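You operate a simulated robot arm through the tools that you are given. There is no shell and no other tool.

You run a simulated two-armed robot. Do the job below in one go: nothing can be reset, and whatever is moved stays where it is left.

## Task
Feed three on the third creel snapped: ease its dial and rethread it.
Fine: Dial by the cone's count and the chart. The yarn's teal toggle through the brass guide, then the white guide, then into its black cup; then lift the red-ball lever, then press this creel's blue reset key.

The check looks at the end state, three seconds after you hand in, the way a careful person would. Anything else that was tipped, shoved, dropped, spilled or broken makes it a failure.

## Robot
Two 7-joint arms with fingered hands on one trunk that stands fixed in place. Base frame: the origin is at the foot of the trunk, x ahead of it, y to its left, z up. Units: mm, degrees, N and s.
The left shoulder is at [16, 152, 1304], the right one opposite. With the tool pointing down near the work surface each hand reaches from about 360 to 760 mm from the base axis, measured 20 degrees to its own side. Payload 3.8 kg a hand.
The tool frame of a hand sits at the grasp point between the pads (the TCP): z along the fingers, y along the line on which they close. The tips reach 30 mm beyond it. The gripper opens to 104 mm; its body begins 35 mm behind the TCP. The gripper is a hand of 5 fingers: y runs from the thumb to the fingers, the wrist lies at [-15, -104, -178] in the tool frame, and closing takes about 1.5 s.
Orientation is told as [roll, pitch, yaw] about the base's x, y, z axes, in that order, counted from this pose: with the fingers straight down and the wrist toward the robot, the tool's x, y and z point along [0, 1, 0], [1, 0, 0] and [0, 0, -1] of the base frame.

## Interface
- The arms move only by the tool move_arm. It takes "left_moves", "right_moves" or both (then of equal length, played together; a hand with none holds still); each is a list of rows, each an object (a shift or turn left out is 0, a gripper value left out holds the last) with "slide": the shift along the tool's x, y, z in mm, a list of three; "angular": the turn, a rotation vector about the tool's x, y, z in degrees, a list of three. In form: [{"slide": [tx, ty, tz], "angular": [ax, ay, az]}, ...]. A call has 1 to 20 rows; each row is the pose to reach, as a shift and turn from the pose commanded when the call began, along the tool's axes at that moment. "left_fingers" and "right_fingers" are, for a hand that has rows, the gripper command, from -1 (shut) to 1 (fully open), values between in proportion, set as the call begins (left out, the last holds). Rows are played at 5 a second. More than 50 mm and 8.6 degrees between two rows, or a gripper value outside its range, and nothing of the call is played. Where a pose cannot be reached the arm comes as near as it can. A force on the tool above 40 N (or 10 N above the force at the start of the call, whichever is more), or a blocked arm, ends the call early, and 0.2 s more pass. The fingers move at their own pace (about 72 mm/s each) and stop on an object; they squeeze with about 30 N. The grip force told is the motor's: it shows also when the fingers shut on nothing. Time passes only in rows, and 0.2 s behind the last, so rows that repeat a pose let the fingers close. The reply holds the time, the measured pose of the TCP, the force on the tool along the base axes, the opening and the grip force, in the units named above and with some noise, with the torque about the TCP (base axes, N m) and any sound that the robot's microphone picked up.
- Cameras (640 x 400 px; columns grow to the right, rows downward): "scene" is now at [85, 57.3, 1485.9]; the picture's right is [0.61, -0.80, -0.01], its down [-0.21, -0.15, -0.97] and it looks along [0.77, 0.59, -0.26] (base axes); focal length 214 px, centre (320, 200). "left" rides on the left gripper at [-80, -78, -141] in its tool frame; the picture's right is [-0.78, -0.30, 0.56], its down [0.53, -0.78, 0.33] and it looks along [0.33, 0.56, 0.76] (tool axes); focal length 247 px, centre (320, 200). "right" rides on the right gripper at [80, -78, -141] in its tool frame; the picture's right is [-0.78, 0.30, -0.56], its down [-0.53, -0.78, 0.33] and it looks along [-0.33, 0.56, 0.76] (tool axes); focal length 247 px, centre (320, 200). There is no depth. A picture from a camera that has moved, and an enlarged one, comes with that camera's place and axes in the base frame and with its lens.
- camera(camera): a new picture of that camera. It takes no simulated time.
- lift_body(by): moves the trunk up (or, below 0, down) by that many mm; the arms and the scene camera ride with it, the base frame stays. It gives what a move gives, with no picture.
- hand_shape(shape, hand): the hand has 5 fingers and takes this shape, open, in about a second: jaw (thumb against the fingers, like two jaws); tri (thumb and two fingers); tip (a fingertip pinch); poke (one finger out to press); point (the index stretched); flat (the hand flat); cup (the hand cupped); fist (a fist). The gripper value then closes the fingers along that shape, each until it touches; the sizes above hold for jaw. It gives what a move gives, with no picture.
- turn_head(pan, tilt): turns the head with the scene camera to pan (to the left, within 80 degrees either way) and tilt (down, from -29 to 69), counted from straight ahead of the robot (the tilt from the chest, where the trunk bows). It gives what a move gives.
- inspect(camera, box): a new picture of the part [left, top, right, bottom] of that camera's present view, enlarged. It takes no simulated time.
- finish_job(): hands the job in; it is judged then, once.

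Places have to be worked out from the pictures, the camera data and where the tool is seen. Open the grippers and draw the arms clear of the work before you hand the job in, unless the task says otherwise.

The tools are called after "Call:" by a JSON object that holds its "op" and its "data". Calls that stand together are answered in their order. move_arm: Moves the arms, as the interface text tells. Its arguments: {"type":"object","properties":{"left_moves":{"type":"array","items":{"type":"object","properties":{"slide":{"type":"array","items":{"type":"number"}},"angular":{"type":"array","items":{"type":"number"}}}}},"left_fingers":{"type":"number"},"right_moves":{"type":"array","items":{"type":"object","properties":{"slide":{"type":"array","items":{"type":"number"}},"angular":{"type":"array","items":{"type":"number"}}}}},"right_fingers":{"type":"number"}},"required":[]} The other tools are called the same way: lift_body (by) moves the trunk up or down; hand_shape (shape, hand) gives the hand a shape; turn_head (pan, tilt) turns the head that bears the scene camera; camera (camera) takes a picture; inspect (camera, box) takes an enlarged picture of a part of a camera's view; finish_job () hands the job in.

At the start:

```text
time: 0.0
left_position: [322.5, 389.8, 1494.5]
left_tcp_rot: [-0.1, 0.0, 0.0]
left_wrist_force: [-0.2, 0.0, 0.1]
left_ft_torque: [0.0, -0.02, -0.03]
left_gripper_width: 103.7
left_finger_force: 0.1
left_shape: jaw
right_position: [426.9, 63.9, 1485.4]
right_tcp_rot: [0.0, 0.0, 0.0]
right_wrist_force: [0.0, 0.6, 0.5]
right_ft_torque: [-0.03, 0.01, 0.0]
right_gripper_width: 103.7
right_finger_force: 0.1
right_shape: jaw
trunk travel left (down, up): [-375.0, 81.0]
head pan, tilt (commanded): [37.3, 14.2]
```

scene: 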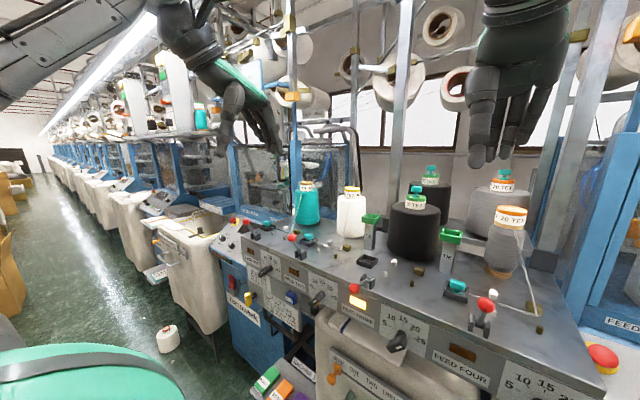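
right: 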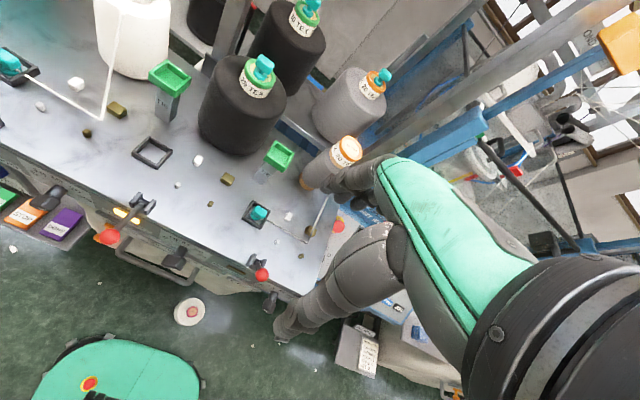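
left: 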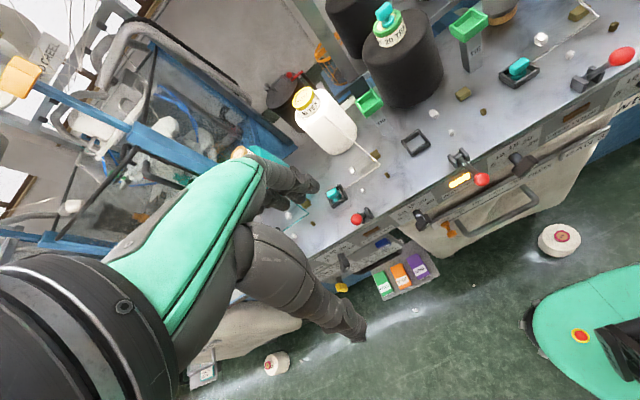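

I'll start by looking closely at the scene before moving anything: the feeds, labels, chart and dials.

Call:
{"op": "inspect", "data": {"camera": "scene", "box": [220, 150, 420, 275]}}

Call:
{"op": "inspect", "data": {"camera": "scene", "box": [340, 150, 560, 290]}}

Call:
{"op": "inspect", "data": {"camera": "scene", "box": [320, 250, 540, 390]}}

Call:
{"op": "inspect", "data": {"camera": "scene", "box": [210, 210, 410, 340]}}

Call:
{"op": "inspect", "data": {"camera": "scene", "box": [460, 260, 640, 400]}}

```text
3.20 times, centred on (320, 212) of scene
camera zoom: at [85.0, 57.3, 1485.9], right [0.61, -0.8, -0.01], down [-0.21, -0.15, -0.97], along [0.77, 0.59, -0.26], focal length 686 px, centre (320, 160)
```

zoom: 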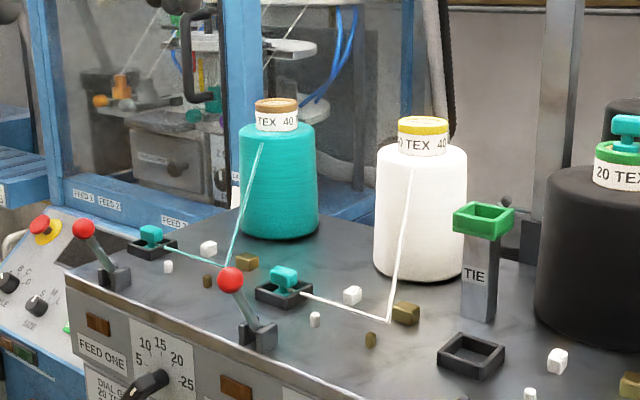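

```text
2.86 times, centred on (450, 220) of scene
camera zoom: at [85.0, 57.3, 1485.9], right [0.61, -0.8, -0.01], down [-0.21, -0.15, -0.97], along [0.77, 0.59, -0.26], focal length 613 px, centre (-51, 143)
```

zoom: 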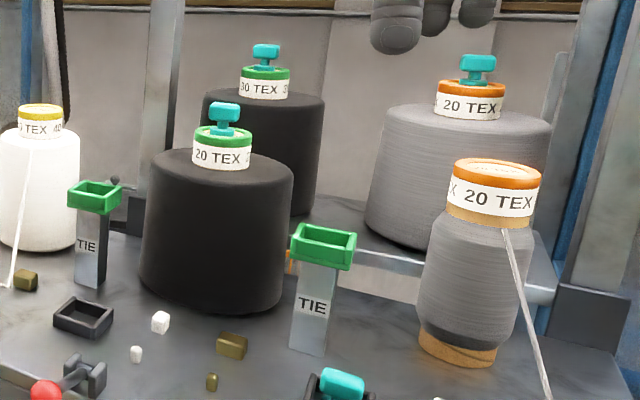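

```text
2.86 times, centred on (430, 320) of scene
camera zoom: at [85.0, 57.3, 1485.9], right [0.61, -0.8, -0.01], down [-0.21, -0.15, -0.97], along [0.77, 0.59, -0.26], focal length 613 px, centre (6, -143)
```

zoom: 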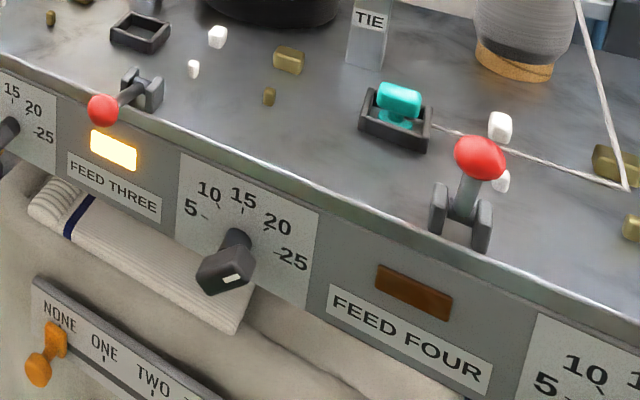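

```text
3.08 times, centred on (310, 275) of scene
camera zoom: at [85.0, 57.3, 1485.9], right [0.61, -0.8, -0.01], down [-0.21, -0.15, -0.97], along [0.77, 0.59, -0.26], focal length 660 px, centre (351, -31)
```

zoom: 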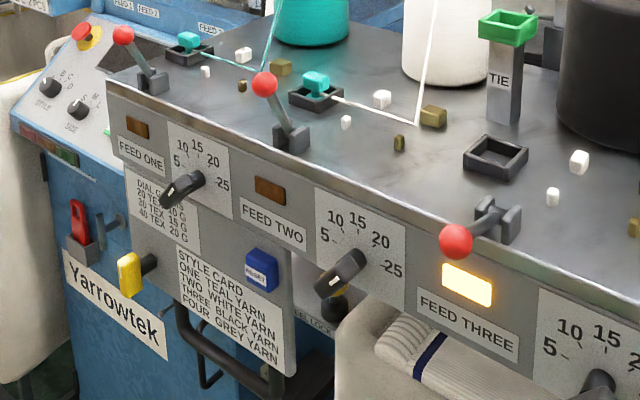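

```text
2.86 times, centred on (550, 330) of scene
camera zoom: at [85.0, 57.3, 1485.9], right [0.61, -0.8, -0.01], down [-0.21, -0.15, -0.97], along [0.77, 0.59, -0.26], focal length 613 px, centre (-337, -171)
```

zoom: 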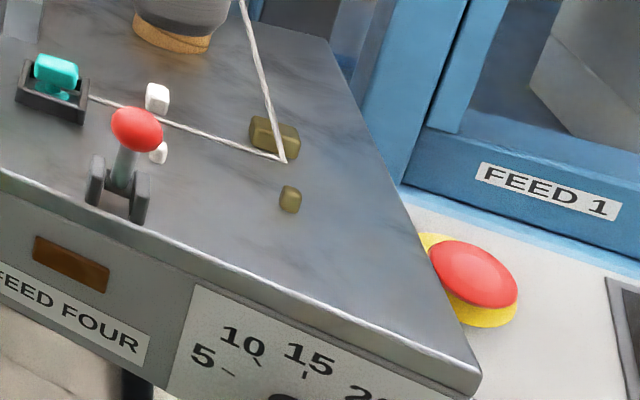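

The main machine has feeds one to four with feed three's light lit. I'll zoom in much closer on the chart, labels and dial.

Call:
{"op": "inspect", "data": {"camera": "scene", "box": [245, 255, 315, 299]}}

Call:
{"op": "inspect", "data": {"camera": "scene", "box": [395, 175, 445, 206]}}

Call:
{"op": "inspect", "data": {"camera": "scene", "box": [375, 300, 435, 358]}}

Call:
{"op": "inspect", "data": {"camera": "scene", "box": [250, 340, 410, 400]}}

Call:
{"op": "inspect", "data": {"camera": "scene", "box": [345, 240, 445, 302]}}

Call:
{"op": "turn_head", "data": {"pan": 37, "tilt": 40}}

```text
9.09 times, centred on (280, 277) of scene
camera zoom: at [85.0, 57.3, 1485.9], right [0.61, -0.8, -0.01], down [-0.21, -0.15, -0.97], along [0.77, 0.59, -0.26], focal length 1950 px, centre (684, -500)
```

zoom: 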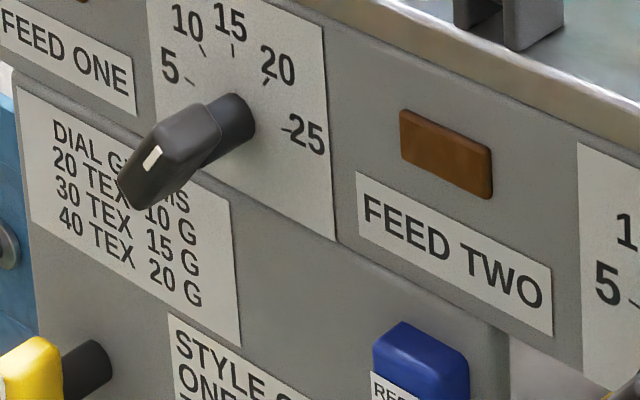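

```text
12.80 times, centred on (420, 190) of scene
camera zoom: at [85.0, 57.3, 1485.9], right [0.61, -0.8, -0.01], down [-0.21, -0.15, -0.97], along [0.77, 0.59, -0.26], focal length 2745 px, centre (-960, 322)
```

zoom: 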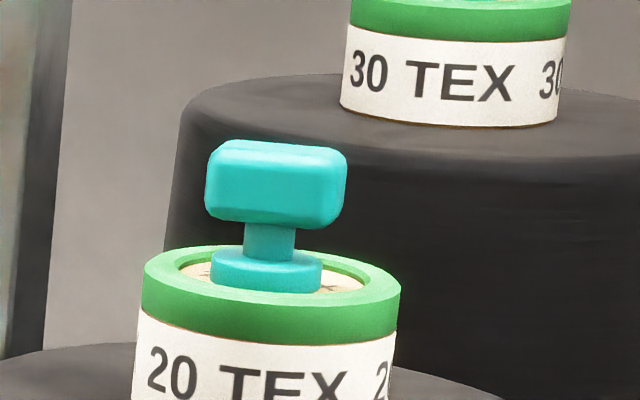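

```text
6.90 times, centred on (405, 329) of scene
camera zoom: at [85.0, 57.3, 1485.9], right [0.61, -0.8, -0.01], down [-0.21, -0.15, -0.97], along [0.77, 0.59, -0.26], focal length 1479 px, centre (-266, -690)
```

zoom: 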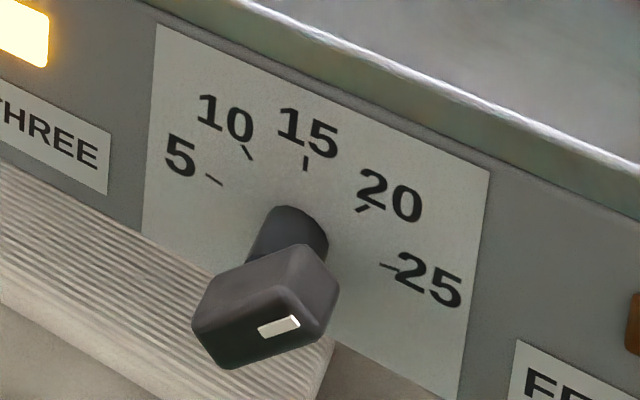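

```text
4.00 times, centred on (330, 370) of scene
camera zoom: at [85.0, 57.3, 1485.9], right [0.61, -0.8, -0.01], down [-0.21, -0.15, -0.97], along [0.77, 0.59, -0.26], focal length 858 px, centre (280, -480)
```

zoom: 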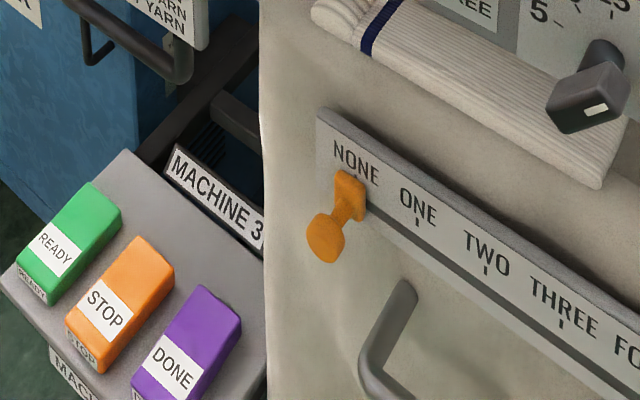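

```text
6.40 times, centred on (395, 271) of scene
camera zoom: at [85.0, 57.3, 1485.9], right [0.61, -0.8, -0.01], down [-0.21, -0.15, -0.97], along [0.77, 0.59, -0.26], focal length 1373 px, centre (-160, -254)
```

zoom: 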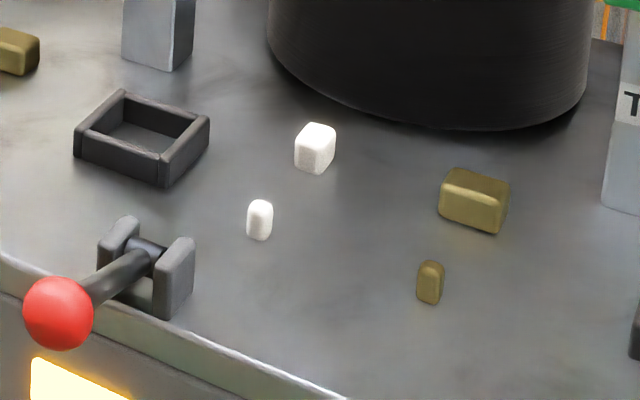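

```text
time: 0.9
left_position: [322.0, 390.3, 1494.8]
left_tcp_rot: [0.0, -0.1, 0.0]
left_wrist_force: [-0.5, -0.5, -0.4]
left_ft_torque: [-0.01, -0.03, 0.01]
left_gripper_width: 103.6
left_finger_force: 0.0
left_shape: jaw
right_position: [425.4, 65.1, 1486.7]
right_tcp_rot: [0.0, 0.2, 0.0]
right_wrist_force: [0.3, -0.6, 0.1]
right_ft_torque: [0.03, -0.03, -0.02]
right_gripper_width: 103.8
right_finger_force: 0.0
right_shape: jaw
trunk travel left (down, up): [-375.0, 81.0]
head pan, tilt (commanded): [37.0, 40.0]
```

The chart reads 20 TEX→10 G, 30 TEX→15 G and 40 TEX→20 G, and the panel says MACHINE 3. Now I'll look from the tilted head and both hand cameras to fix the geometry.

Call:
{"op": "camera", "data": {"camera": "scene"}}

Call:
{"op": "inspect", "data": {"camera": "right", "box": [120, 40, 320, 240]}}

Call:
{"op": "inspect", "data": {"camera": "left", "box": [320, 0, 640, 200]}}

Call:
{"op": "inspect", "data": {"camera": "right", "box": [180, 120, 360, 300]}}

Call:
{"op": "inspect", "data": {"camera": "left", "box": [240, 150, 480, 310]}}

```text
taken
camera scene: at [77.9, 51.8, 1445.2], right [0.6, -0.8, -0.01], down [-0.53, -0.39, -0.76], along [0.6, 0.46, -0.65], focal length 214 px, centre (320, 200)
```

scene: 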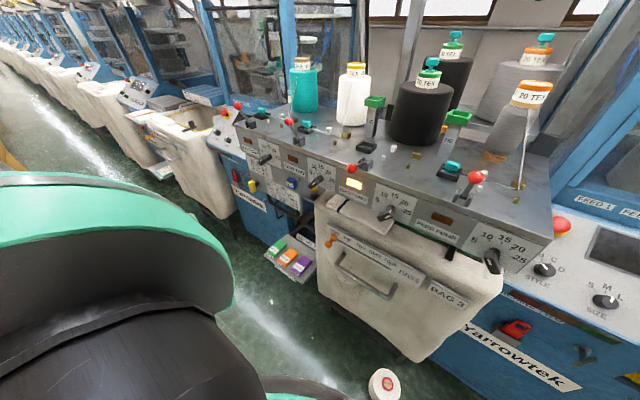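

```text
2.00 times, centred on (220, 140) of right
camera zoom: at [349.5, 143.9, 1628.0], right [0.3, -0.78, 0.56], down [-0.78, -0.53, -0.33], along [0.56, -0.33, -0.76], focal length 494 px, centre (520, 320)
```

zoom: 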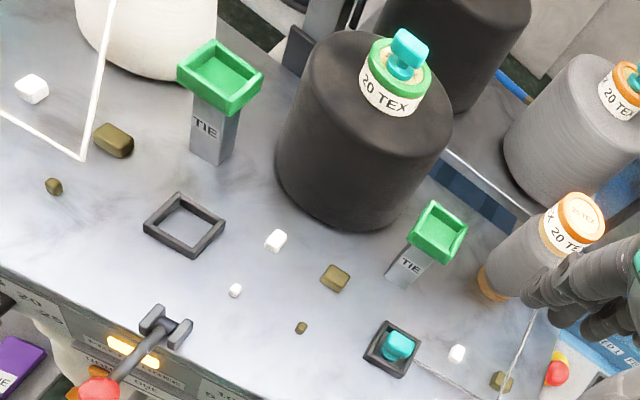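

```text
2.00 times, centred on (480, 100) of left
camera zoom: at [243.8, 310.9, 1636.7], right [-0.3, -0.78, -0.56], down [-0.78, 0.53, -0.33], along [0.56, 0.33, -0.76], focal length 494 px, centre (0, 400)
```

zoom: 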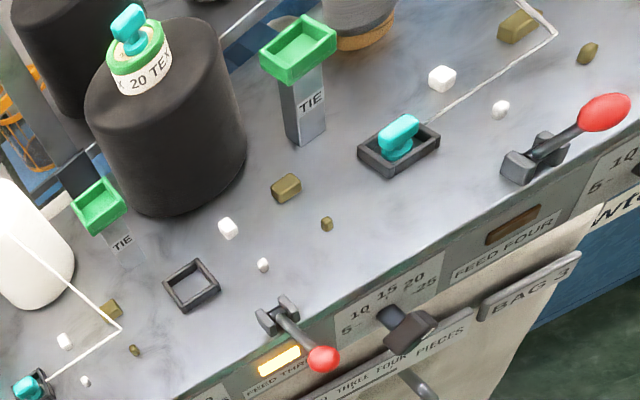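

```text
2.22 times, centred on (270, 210) of right
camera zoom: at [349.5, 143.9, 1628.0], right [0.3, -0.78, 0.56], down [-0.78, -0.53, -0.33], along [0.56, -0.33, -0.76], focal length 549 px, centre (431, 178)
```

zoom: 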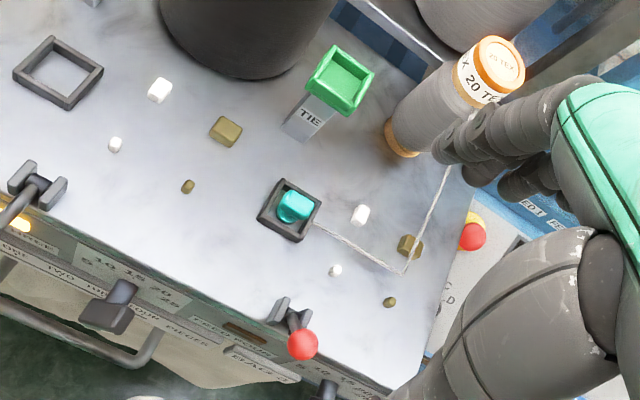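

```text
2.50 times, centred on (360, 230) of left
camera zoom: at [243.8, 310.9, 1636.7], right [-0.3, -0.78, -0.56], down [-0.78, 0.53, -0.33], along [0.56, 0.33, -0.76], focal length 617 px, centre (220, 125)
```

zoom: 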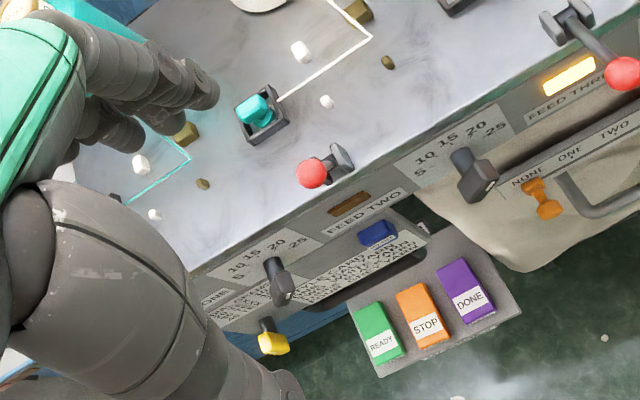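

Triangulating from the three cameras gives me these estimates (x, y, z):

| Item | Position |
|---|---|
| Table top | z≈1180 |
| Black cup | (558, 265) |
| White pair | (592/531, 207) |
| Brass pair | (592/531, 146) |
| Toggle on the 20 TEX black cone | (697, 195, 1362) |
| Dial knob | (434, 137, 1103) |
| Lever ball | (411, 224, 1209) |
| Blue key | (456, 450, 1046) |

Next I'll look closely at the dials and levers.

Call:
{"op": "inspect", "data": {"camera": "scene", "box": [360, 185, 420, 223]}}

Call:
{"op": "inspect", "data": {"camera": "scene", "box": [240, 130, 340, 192]}}

Call:
{"op": "inspect", "data": {"camera": "scene", "box": [460, 220, 540, 282]}}

Call:
{"op": "inspect", "data": {"camera": "scene", "box": [320, 120, 440, 195]}}

Call:
{"op": "inspect", "data": {"camera": "scene", "box": [400, 50, 460, 90]}}

Call:
{"op": "inspect", "data": {"camera": "right", "box": [240, 50, 290, 82]}}

```text
10.53 times, centred on (390, 204) of scene
camera zoom: at [77.9, 51.8, 1445.2], right [0.6, -0.8, -0.01], down [-0.53, -0.39, -0.76], along [0.6, 0.46, -0.65], focal length 2258 px, centre (-417, 158)
```

zoom: 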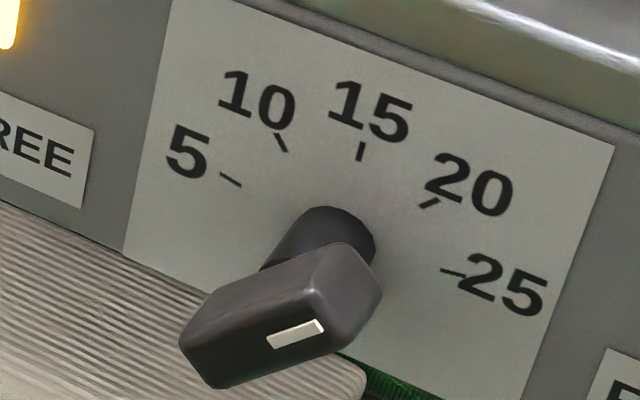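

```text
6.40 times, centred on (290, 161) of scene
camera zoom: at [77.9, 51.8, 1445.2], right [0.6, -0.8, -0.01], down [-0.53, -0.39, -0.76], along [0.6, 0.46, -0.65], focal length 1373 px, centre (512, 450)
```

zoom: 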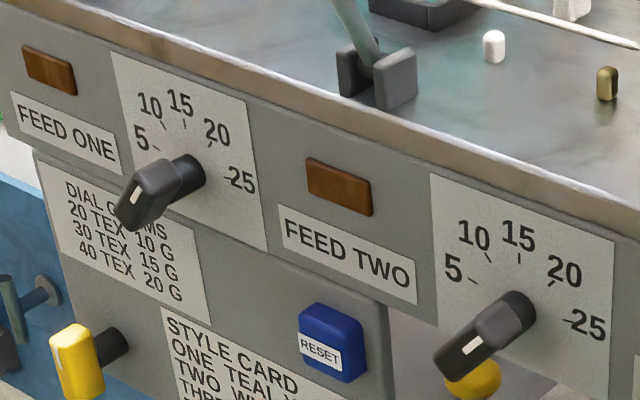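

```text
6.45 times, centred on (500, 251) of scene
camera zoom: at [77.9, 51.8, 1445.2], right [0.6, -0.8, -0.01], down [-0.53, -0.39, -0.76], along [0.6, 0.46, -0.65], focal length 1384 px, centre (-841, -129)
```

zoom: 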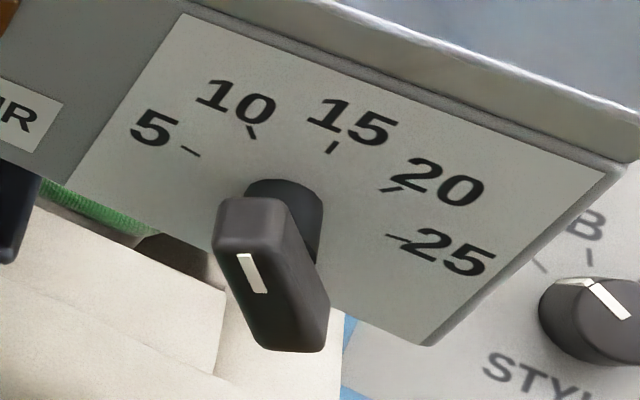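

```text
5.33 times, centred on (380, 158) of scene
camera zoom: at [77.9, 51.8, 1445.2], right [0.6, -0.8, -0.01], down [-0.53, -0.39, -0.76], along [0.6, 0.46, -0.65], focal length 1144 px, centre (0, 427)
```

zoom: 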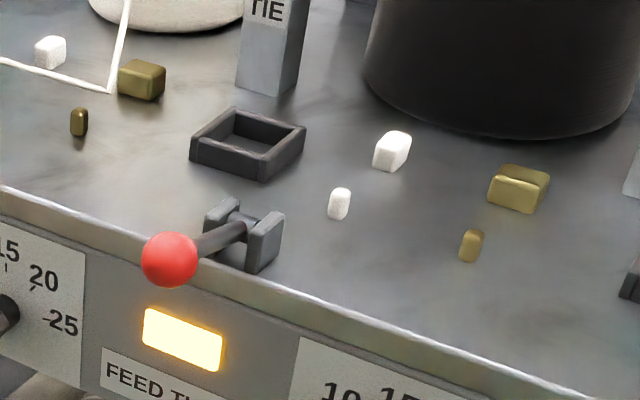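

```text
10.00 times, centred on (430, 70) of scene
camera zoom: at [77.9, 51.8, 1445.2], right [0.6, -0.8, -0.01], down [-0.53, -0.39, -0.76], along [0.6, 0.46, -0.65], focal length 2145 px, centre (-780, 1500)
```

zoom: 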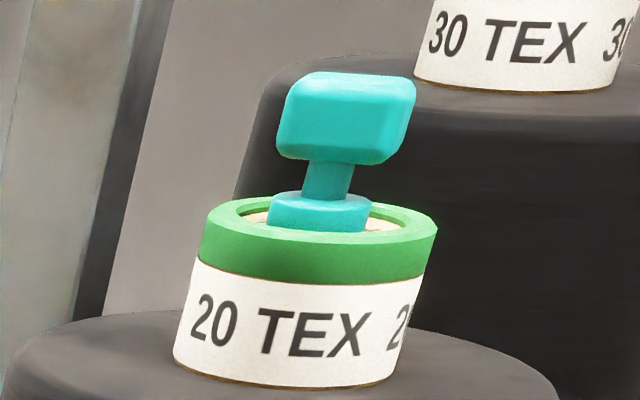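

```text
12.50 times, centred on (265, 66) of right
camera zoom: at [349.5, 143.9, 1628.0], right [0.3, -0.78, 0.56], down [-0.78, -0.53, -0.33], along [0.56, -0.33, -0.76], focal length 3087 px, centre (1008, 1875)
```

zoom: 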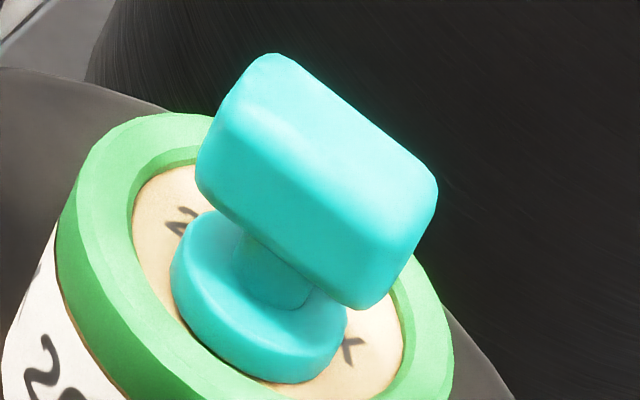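

The feed three knob's white mark seems to point at about 20, and feed four's (also 20 TEX) points at 10, which fits the chart. I'll zoom the hand cameras on the dial, lever and key to locate the panel plane.

Call:
{"op": "inspect", "data": {"camera": "left", "box": [470, 120, 560, 180]}}

Call:
{"op": "inspect", "data": {"camera": "right", "box": [130, 220, 230, 290]}}

Call:
{"op": "inspect", "data": {"camera": "left", "box": [430, 130, 500, 200]}}

Call:
{"op": "inspect", "data": {"camera": "left", "box": [340, 220, 440, 290]}}

Call:
{"op": "inspect", "data": {"camera": "scene", "box": [225, 90, 305, 140]}}

Call:
{"op": "inspect", "data": {"camera": "scene", "box": [335, 130, 415, 180]}}

```text
6.67 times, centred on (515, 150) of left
camera zoom: at [243.8, 310.9, 1636.7], right [-0.3, -0.78, -0.56], down [-0.78, 0.53, -0.33], along [0.56, 0.33, -0.76], focal length 1646 px, centre (-980, 533)
```

zoom: 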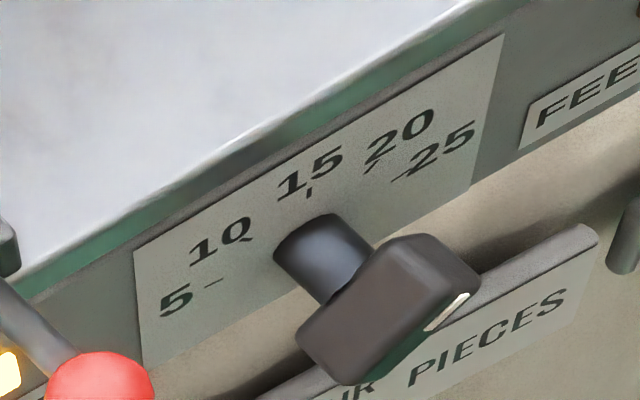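

```text
5.71 times, centred on (180, 255) of right
camera zoom: at [349.5, 143.9, 1628.0], right [0.3, -0.78, 0.56], down [-0.78, -0.53, -0.33], along [0.56, -0.33, -0.76], focal length 1411 px, centre (1120, -114)
```

zoom: 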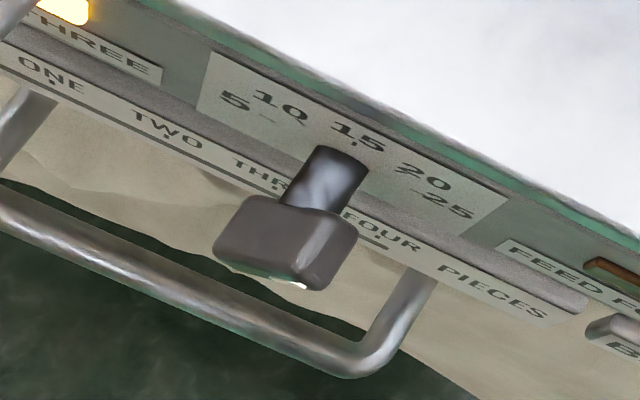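

```text
5.71 times, centred on (465, 165) of left
camera zoom: at [243.8, 310.9, 1636.7], right [-0.3, -0.78, -0.56], down [-0.78, 0.53, -0.33], along [0.56, 0.33, -0.76], focal length 1411 px, centre (-509, 400)
```

zoom: 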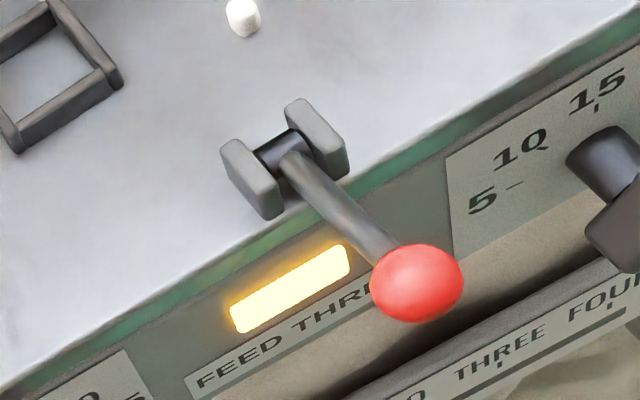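

```text
5.71 times, centred on (390, 255) of left
camera zoom: at [243.8, 310.9, 1636.7], right [-0.3, -0.78, -0.56], down [-0.78, 0.53, -0.33], along [0.56, 0.33, -0.76], focal length 1411 px, centre (-80, -114)
```

zoom: 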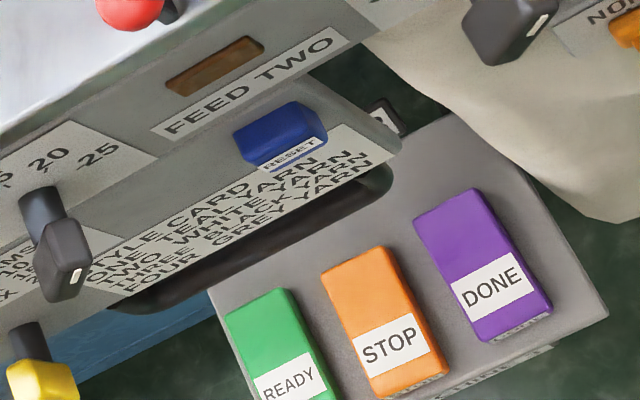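

```text
8.00 times, centred on (265, 115) of scene
camera zoom: at [77.9, 51.8, 1445.2], right [0.6, -0.8, -0.01], down [-0.53, -0.39, -0.76], along [0.6, 0.46, -0.65], focal length 1716 px, centre (760, 880)
```

zoom: 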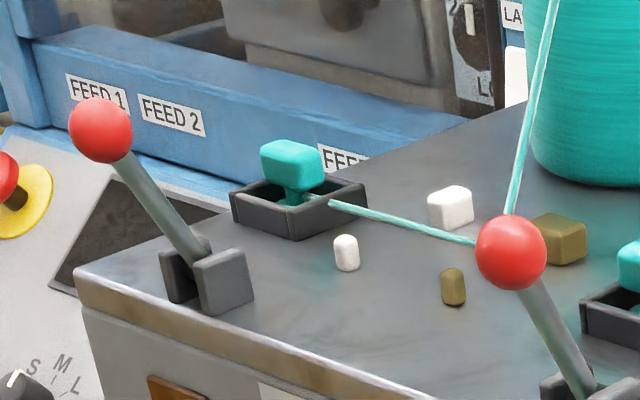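

```text
8.00 times, centred on (375, 155) of scene
camera zoom: at [77.9, 51.8, 1445.2], right [0.6, -0.8, -0.01], down [-0.53, -0.39, -0.76], along [0.6, 0.46, -0.65], focal length 1716 px, centre (-120, 560)
```

zoom: 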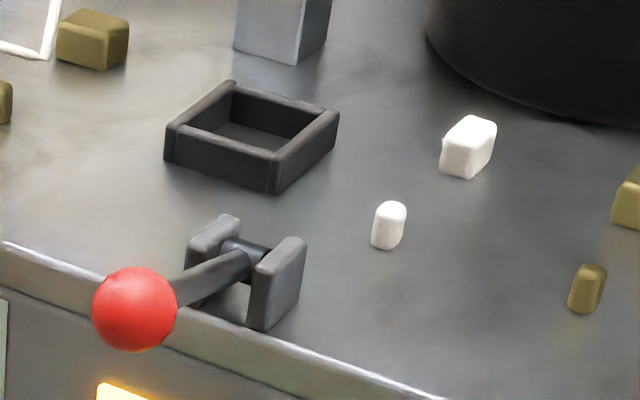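

Working from the ticks:

- **Panel:** it lies at x≈457.5.
- **Dial:** its centre is (y 139.3, z 1115.6), with ticks every ~42°.
- **Knob:** its front is at x≈417, now at +42° (20 G). It must go to −42° (10 G).

I'll check how the hand shapes look in free space before choosing a grip.

Call:
{"op": "hand_shape", "data": {"shape": "tip", "hand": "left"}}

Call:
{"op": "hand_shape", "data": {"shape": "poke", "hand": "right"}}

Call:
{"op": "turn_head", "data": {"pan": 37, "tilt": 0}}

Call:
{"op": "camera", "data": {"camera": "scene"}}

Call:
{"op": "camera", "data": {"camera": "left"}}

Call:
{"op": "camera", "data": {"camera": "right"}}

```text
time: 1.8
left_position: [322.3, 389.4, 1494.7]
left_tcp_rot: [-0.1, 0.0, 0.1]
left_wrist_force: [0.7, -0.2, 0.0]
left_ft_torque: [0.0, -0.03, 0.0]
left_gripper_width: 103.7
left_finger_force: 0.1
left_shape: tip
right_position: [425.5, 64.8, 1486.9]
right_tcp_rot: [0.0, -0.1, 0.0]
right_wrist_force: [-0.2, 0.6, -0.6]
right_ft_torque: [0.0, 0.0, 0.03]
right_gripper_width: 103.6
right_finger_force: 0.0
right_shape: jaw
trunk travel left (down, up): [-375.0, 81.0]
head pan, tilt (commanded): [37.0, 40.0]
```

```text
time: 2.7
left_position: [321.9, 389.9, 1494.7]
left_tcp_rot: [0.0, 0.0, 0.0]
left_wrist_force: [0.1, 0.1, 0.0]
left_ft_torque: [-0.02, 0.03, 0.03]
left_gripper_width: 103.8
left_finger_force: 0.0
left_shape: tip
right_position: [424.9, 65.0, 1486.8]
right_tcp_rot: [0.0, -0.1, 0.0]
right_wrist_force: [0.5, -0.4, 0.3]
right_ft_torque: [0.01, 0.0, -0.04]
right_gripper_width: 0.1
right_finger_force: 0.0
right_shape: poke
trunk travel left (down, up): [-375.0, 81.0]
head pan, tilt (commanded): [37.0, 40.0]
```

```text
time: 3.8
left_position: [322.2, 390.3, 1495.0]
left_tcp_rot: [-0.1, 0.0, 0.0]
left_wrist_force: [0.0, -0.4, 0.6]
left_ft_torque: [-0.01, 0.02, 0.0]
left_gripper_width: 103.6
left_finger_force: 0.1
left_shape: tip
right_position: [426.7, 64.0, 1486.5]
right_tcp_rot: [0.1, 0.1, 0.0]
right_wrist_force: [0.3, -0.5, -0.5]
right_ft_torque: [0.01, 0.03, -0.01]
right_gripper_width: 0.0
right_finger_force: 0.0
right_shape: poke
trunk travel left (down, up): [-375.0, 81.0]
head pan, tilt (commanded): [37.0, 0.0]
```

```text
taken
camera scene: at [83.2, 54.9, 1508.6], right [0.6, -0.8, -0.01], down [-0.02, 0.0, -1.0], along [0.8, 0.6, -0.02], focal length 214 px, centre (320, 200)
```

scene: 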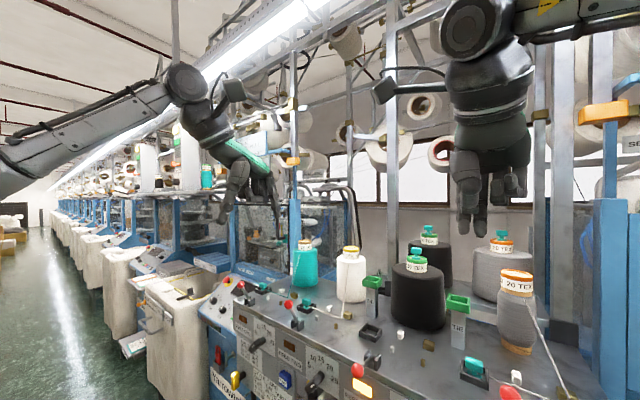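

```text
taken
camera left: at [243.8, 310.9, 1636.7], right [-0.3, -0.78, -0.56], down [-0.78, 0.53, -0.33], along [0.56, 0.33, -0.76], focal length 247 px, centre (320, 200)
```

left: 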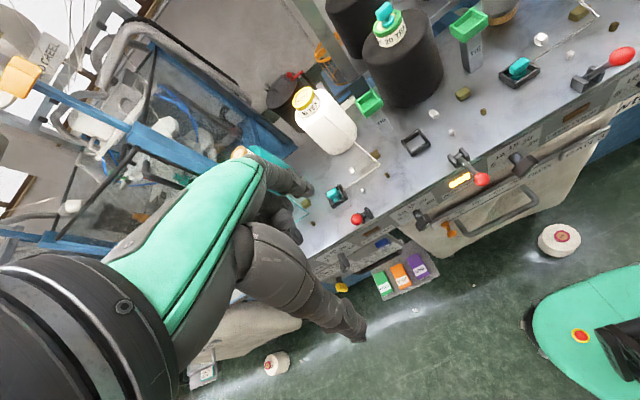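

```text
taken
camera right: at [349.6, 144.0, 1627.9], right [0.3, -0.78, 0.56], down [-0.78, -0.53, -0.33], along [0.56, -0.33, -0.76], focal length 247 px, centre (320, 200)
```

right: 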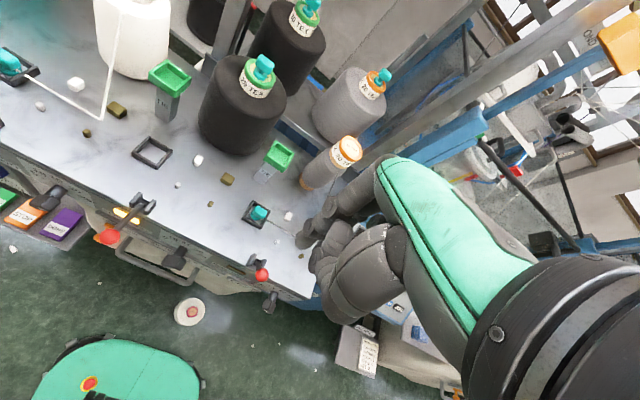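

I'll zoom in on both hands to judge finger size and tip positions relative to the TCP.

Call:
{"op": "inspect", "data": {"camera": "scene", "box": [190, 100, 310, 230]}}

Call:
{"op": "inspect", "data": {"camera": "scene", "box": [430, 80, 550, 240]}}

Call:
{"op": "inspect", "data": {"camera": "left", "box": [220, 140, 400, 350]}}

Call:
{"op": "inspect", "data": {"camera": "right", "box": [270, 160, 430, 340]}}

```text
3.08 times, centred on (250, 165) of scene
camera zoom: at [83.2, 54.9, 1508.6], right [0.6, -0.8, -0.01], down [-0.02, 0.0, -1.0], along [0.8, 0.6, -0.02], focal length 660 px, centre (535, 308)
```

zoom: 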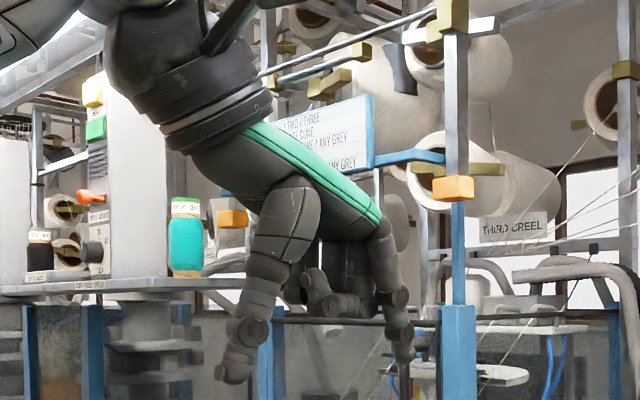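

```text
2.50 times, centred on (490, 160) of scene
camera zoom: at [83.2, 54.9, 1508.6], right [0.6, -0.8, -0.01], down [-0.02, 0.0, -1.0], along [0.8, 0.6, -0.02], focal length 536 px, centre (-105, 300)
```

zoom: 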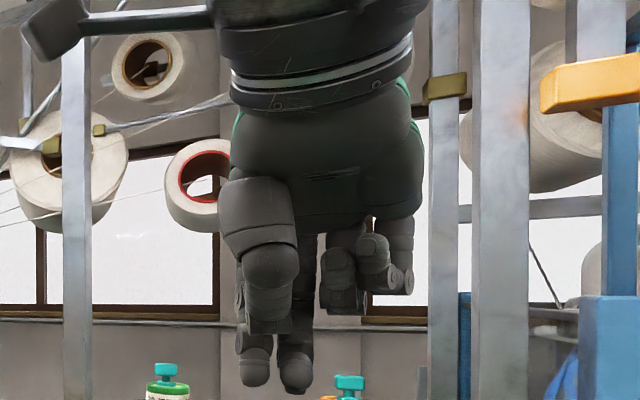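

```text
1.90 times, centred on (310, 245) of left
camera zoom: at [243.8, 310.9, 1636.7], right [-0.3, -0.78, -0.56], down [-0.78, 0.53, -0.33], along [0.56, 0.33, -0.76], focal length 470 px, centre (339, 114)
```

zoom: 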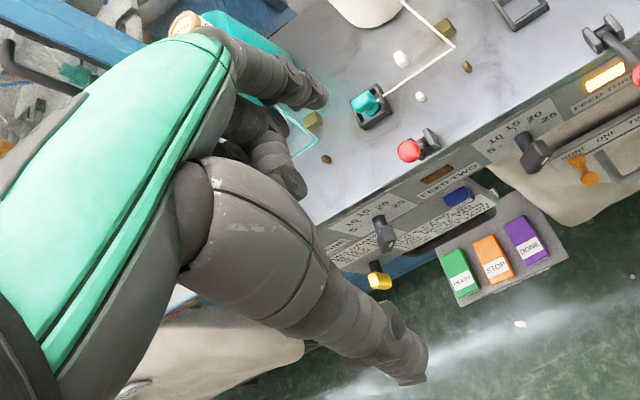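

```text
2.22 times, centred on (350, 250) of right
camera zoom: at [349.6, 144.0, 1627.9], right [0.3, -0.78, 0.56], down [-0.78, -0.53, -0.33], along [0.56, -0.33, -0.76], focal length 549 px, centre (253, 89)
```

zoom: 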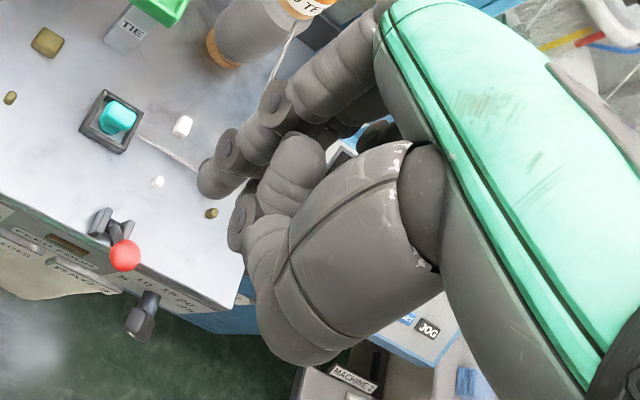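

There are overhead signs ("THIRD CREEL", "SE…") and a board of text. I'll read those before acting, to be sure which creel is the third.

Call:
{"op": "inspect", "data": {"camera": "scene", "box": [230, 110, 330, 172]}}

Call:
{"op": "inspect", "data": {"camera": "scene", "box": [560, 80, 640, 180]}}

Call:
{"op": "turn_head", "data": {"pan": 0, "tilt": 5}}

Call:
{"op": "camera", "data": {"camera": "scene"}}

Call:
{"op": "turn_head", "data": {"pan": 70, "tilt": 5}}

Call:
{"op": "camera", "data": {"camera": "scene"}}

```text
6.40 times, centred on (280, 141) of scene
camera zoom: at [83.2, 54.9, 1508.6], right [0.6, -0.8, -0.01], down [-0.02, 0.0, -1.0], along [0.8, 0.6, -0.02], focal length 1373 px, centre (576, 578)
```

zoom: 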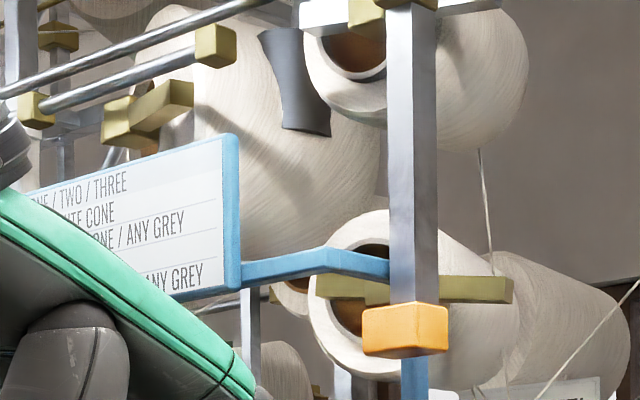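

```text
4.00 times, centred on (600, 130) of scene
camera zoom: at [83.2, 54.9, 1508.6], right [0.6, -0.8, -0.01], down [-0.02, 0.0, -1.0], along [0.8, 0.6, -0.02], focal length 858 px, centre (-800, 480)
```

zoom: 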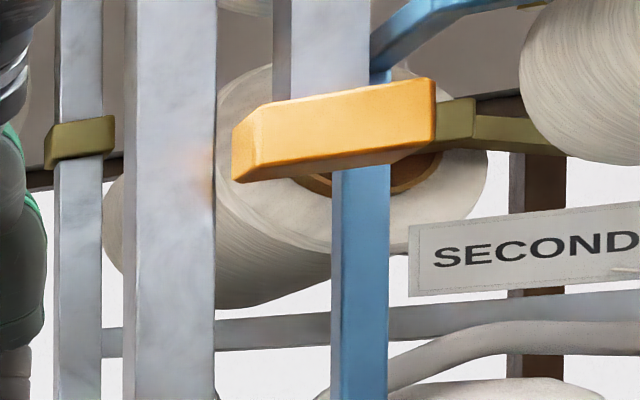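

```text
time: 4.8
left_position: [321.2, 390.0, 1494.2]
left_tcp_rot: [0.0, 0.0, 0.0]
left_wrist_force: [-0.3, 0.6, 0.4]
left_ft_torque: [-0.02, -0.01, -0.01]
left_gripper_width: 103.8
left_finger_force: 0.1
left_shape: tip
right_position: [425.5, 64.7, 1488.6]
right_tcp_rot: [0.0, 0.1, 0.0]
right_wrist_force: [-1.1, -0.1, 0.5]
right_ft_torque: [0.0, -0.03, 0.01]
right_gripper_width: 0.2
right_finger_force: 0.1
right_shape: poke
trunk travel left (down, up): [-375.0, 81.0]
head pan, tilt (commanded): [0.0, 5.0]
```

```text
taken
camera scene: at [102.9, 0.7, 1500.4], right [0.0, -1.0, 0.0], down [-0.11, 0.0, -0.99], along [0.99, 0.0, -0.11], focal length 214 px, centre (320, 200)
```

scene: 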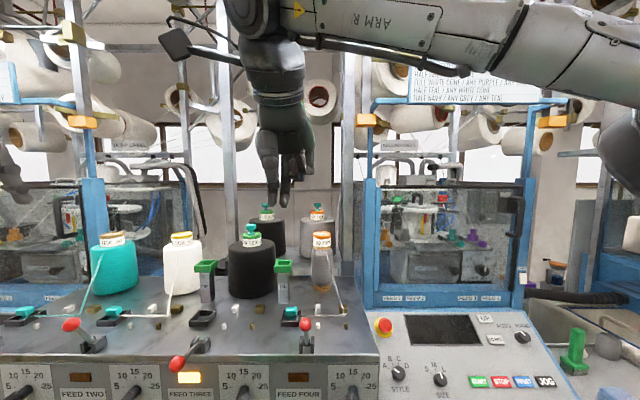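

```text
time: 6.2
left_position: [321.8, 390.1, 1494.2]
left_tcp_rot: [0.0, 0.0, 0.0]
left_wrist_force: [0.1, 0.2, 0.4]
left_ft_torque: [0.02, 0.0, -0.01]
left_gripper_width: 103.6
left_finger_force: 0.1
left_shape: tip
right_position: [425.8, 64.1, 1487.4]
right_tcp_rot: [-0.1, 0.0, -0.1]
right_wrist_force: [0.4, 0.6, 0.2]
right_ft_torque: [0.01, 0.0, 0.04]
right_gripper_width: 0.0
right_finger_force: 0.1
right_shape: poke
trunk travel left (down, up): [-375.0, 81.0]
head pan, tilt (commanded): [70.0, 5.0]
```

```text
taken
camera scene: at [42.5, 86.9, 1501.5], right [0.94, -0.34, -0.02], down [-0.05, -0.08, -1.0], along [0.34, 0.94, -0.09], focal length 214 px, centre (320, 200)
```

scene: 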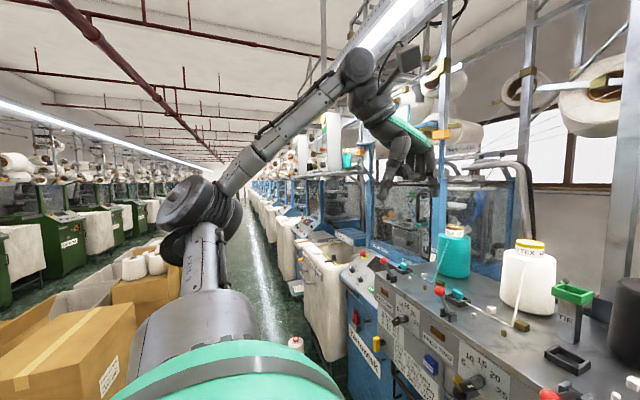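

Call:
{"op": "turn_head", "data": {"pan": 0, "tilt": 15}}

Call:
{"op": "camera", "data": {"camera": "scene"}}

Call:
{"op": "inspect", "data": {"camera": "scene", "box": [370, 240, 600, 384]}}

Call:
{"op": "inspect", "data": {"camera": "scene", "box": [0, 240, 380, 400]}}

Call:
{"op": "inspect", "data": {"camera": "scene", "box": [360, 50, 560, 110]}}

Call:
{"op": "inspect", "data": {"camera": "scene", "box": [60, 60, 440, 140]}}

```text
time: 7.6
left_position: [321.2, 389.9, 1495.4]
left_tcp_rot: [0.0, 0.0, 0.0]
left_wrist_force: [0.5, 0.0, 1.1]
left_ft_torque: [-0.01, 0.0, -0.01]
left_gripper_width: 103.8
left_finger_force: 0.1
left_shape: tip
right_position: [426.6, 64.5, 1487.3]
right_tcp_rot: [0.0, 0.0, 0.0]
right_wrist_force: [0.2, -0.5, -0.3]
right_ft_torque: [0.01, 0.03, 0.01]
right_gripper_width: 0.1
right_finger_force: 0.0
right_shape: poke
trunk travel left (down, up): [-375.0, 81.0]
head pan, tilt (commanded): [0.0, 15.0]
```

```text
taken
camera scene: at [104.1, 0.7, 1484.2], right [0.0, -1.0, 0.0], down [-0.28, 0.0, -0.96], along [0.96, 0.0, -0.28], focal length 214 px, centre (320, 200)
```

scene: 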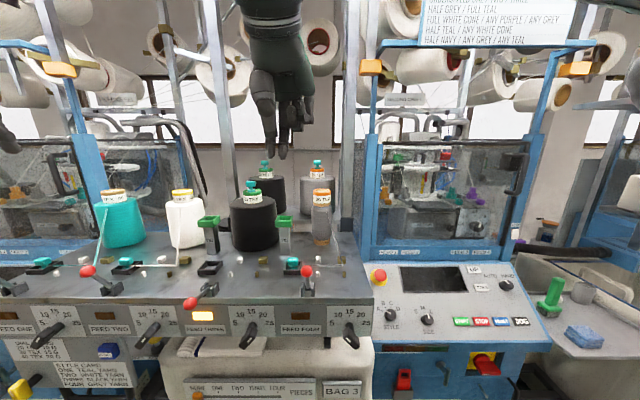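

```text
2.78 times, centred on (485, 312) of scene
camera zoom: at [104.1, 0.7, 1484.2], right [0.0, -1.0, 0.0], down [-0.28, 0.0, -0.96], along [0.96, 0.0, -0.28], focal length 596 px, centre (-138, -111)
```

zoom: 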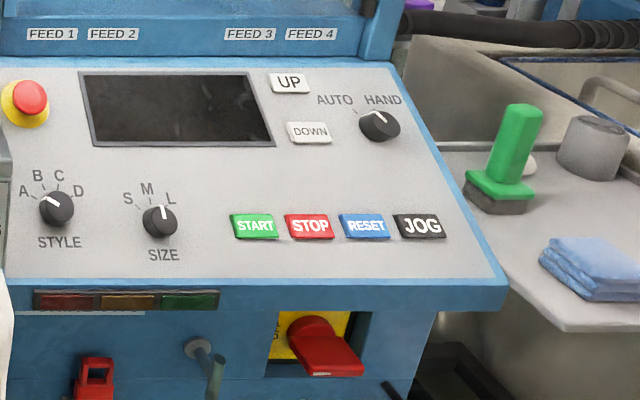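

```text
1.68 times, centred on (190, 320) of scene
camera zoom: at [104.1, 0.7, 1484.2], right [0.0, -1.0, 0.0], down [-0.28, 0.0, -0.96], along [0.96, 0.0, -0.28], focal length 361 px, centre (539, -2)
```

zoom: 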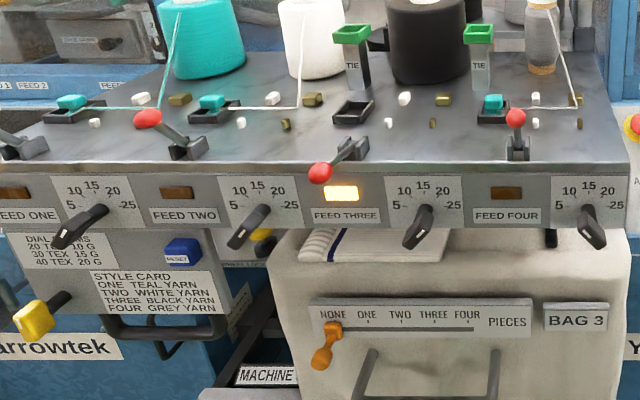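

```text
3.20 times, centred on (460, 80) of scene
camera zoom: at [104.1, 0.7, 1484.2], right [0.0, -1.0, 0.0], down [-0.28, 0.0, -0.96], along [0.96, 0.0, -0.28], focal length 686 px, centre (-128, 584)
```

zoom: 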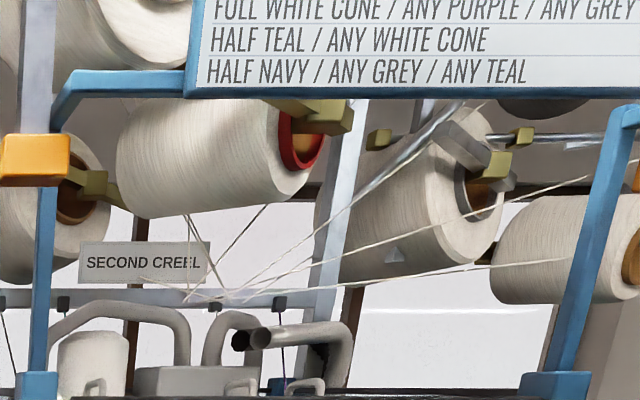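

```text
1.68 times, centred on (250, 100) of scene
camera zoom: at [104.1, 0.7, 1484.2], right [0.0, -1.0, 0.0], down [-0.28, 0.0, -0.96], along [0.96, 0.0, -0.28], focal length 361 px, centre (438, 368)
```

zoom: 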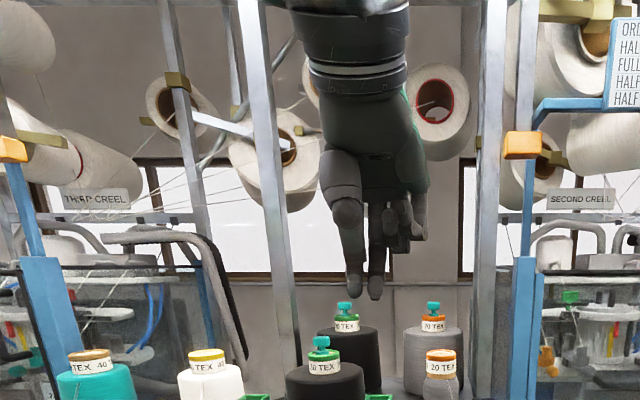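

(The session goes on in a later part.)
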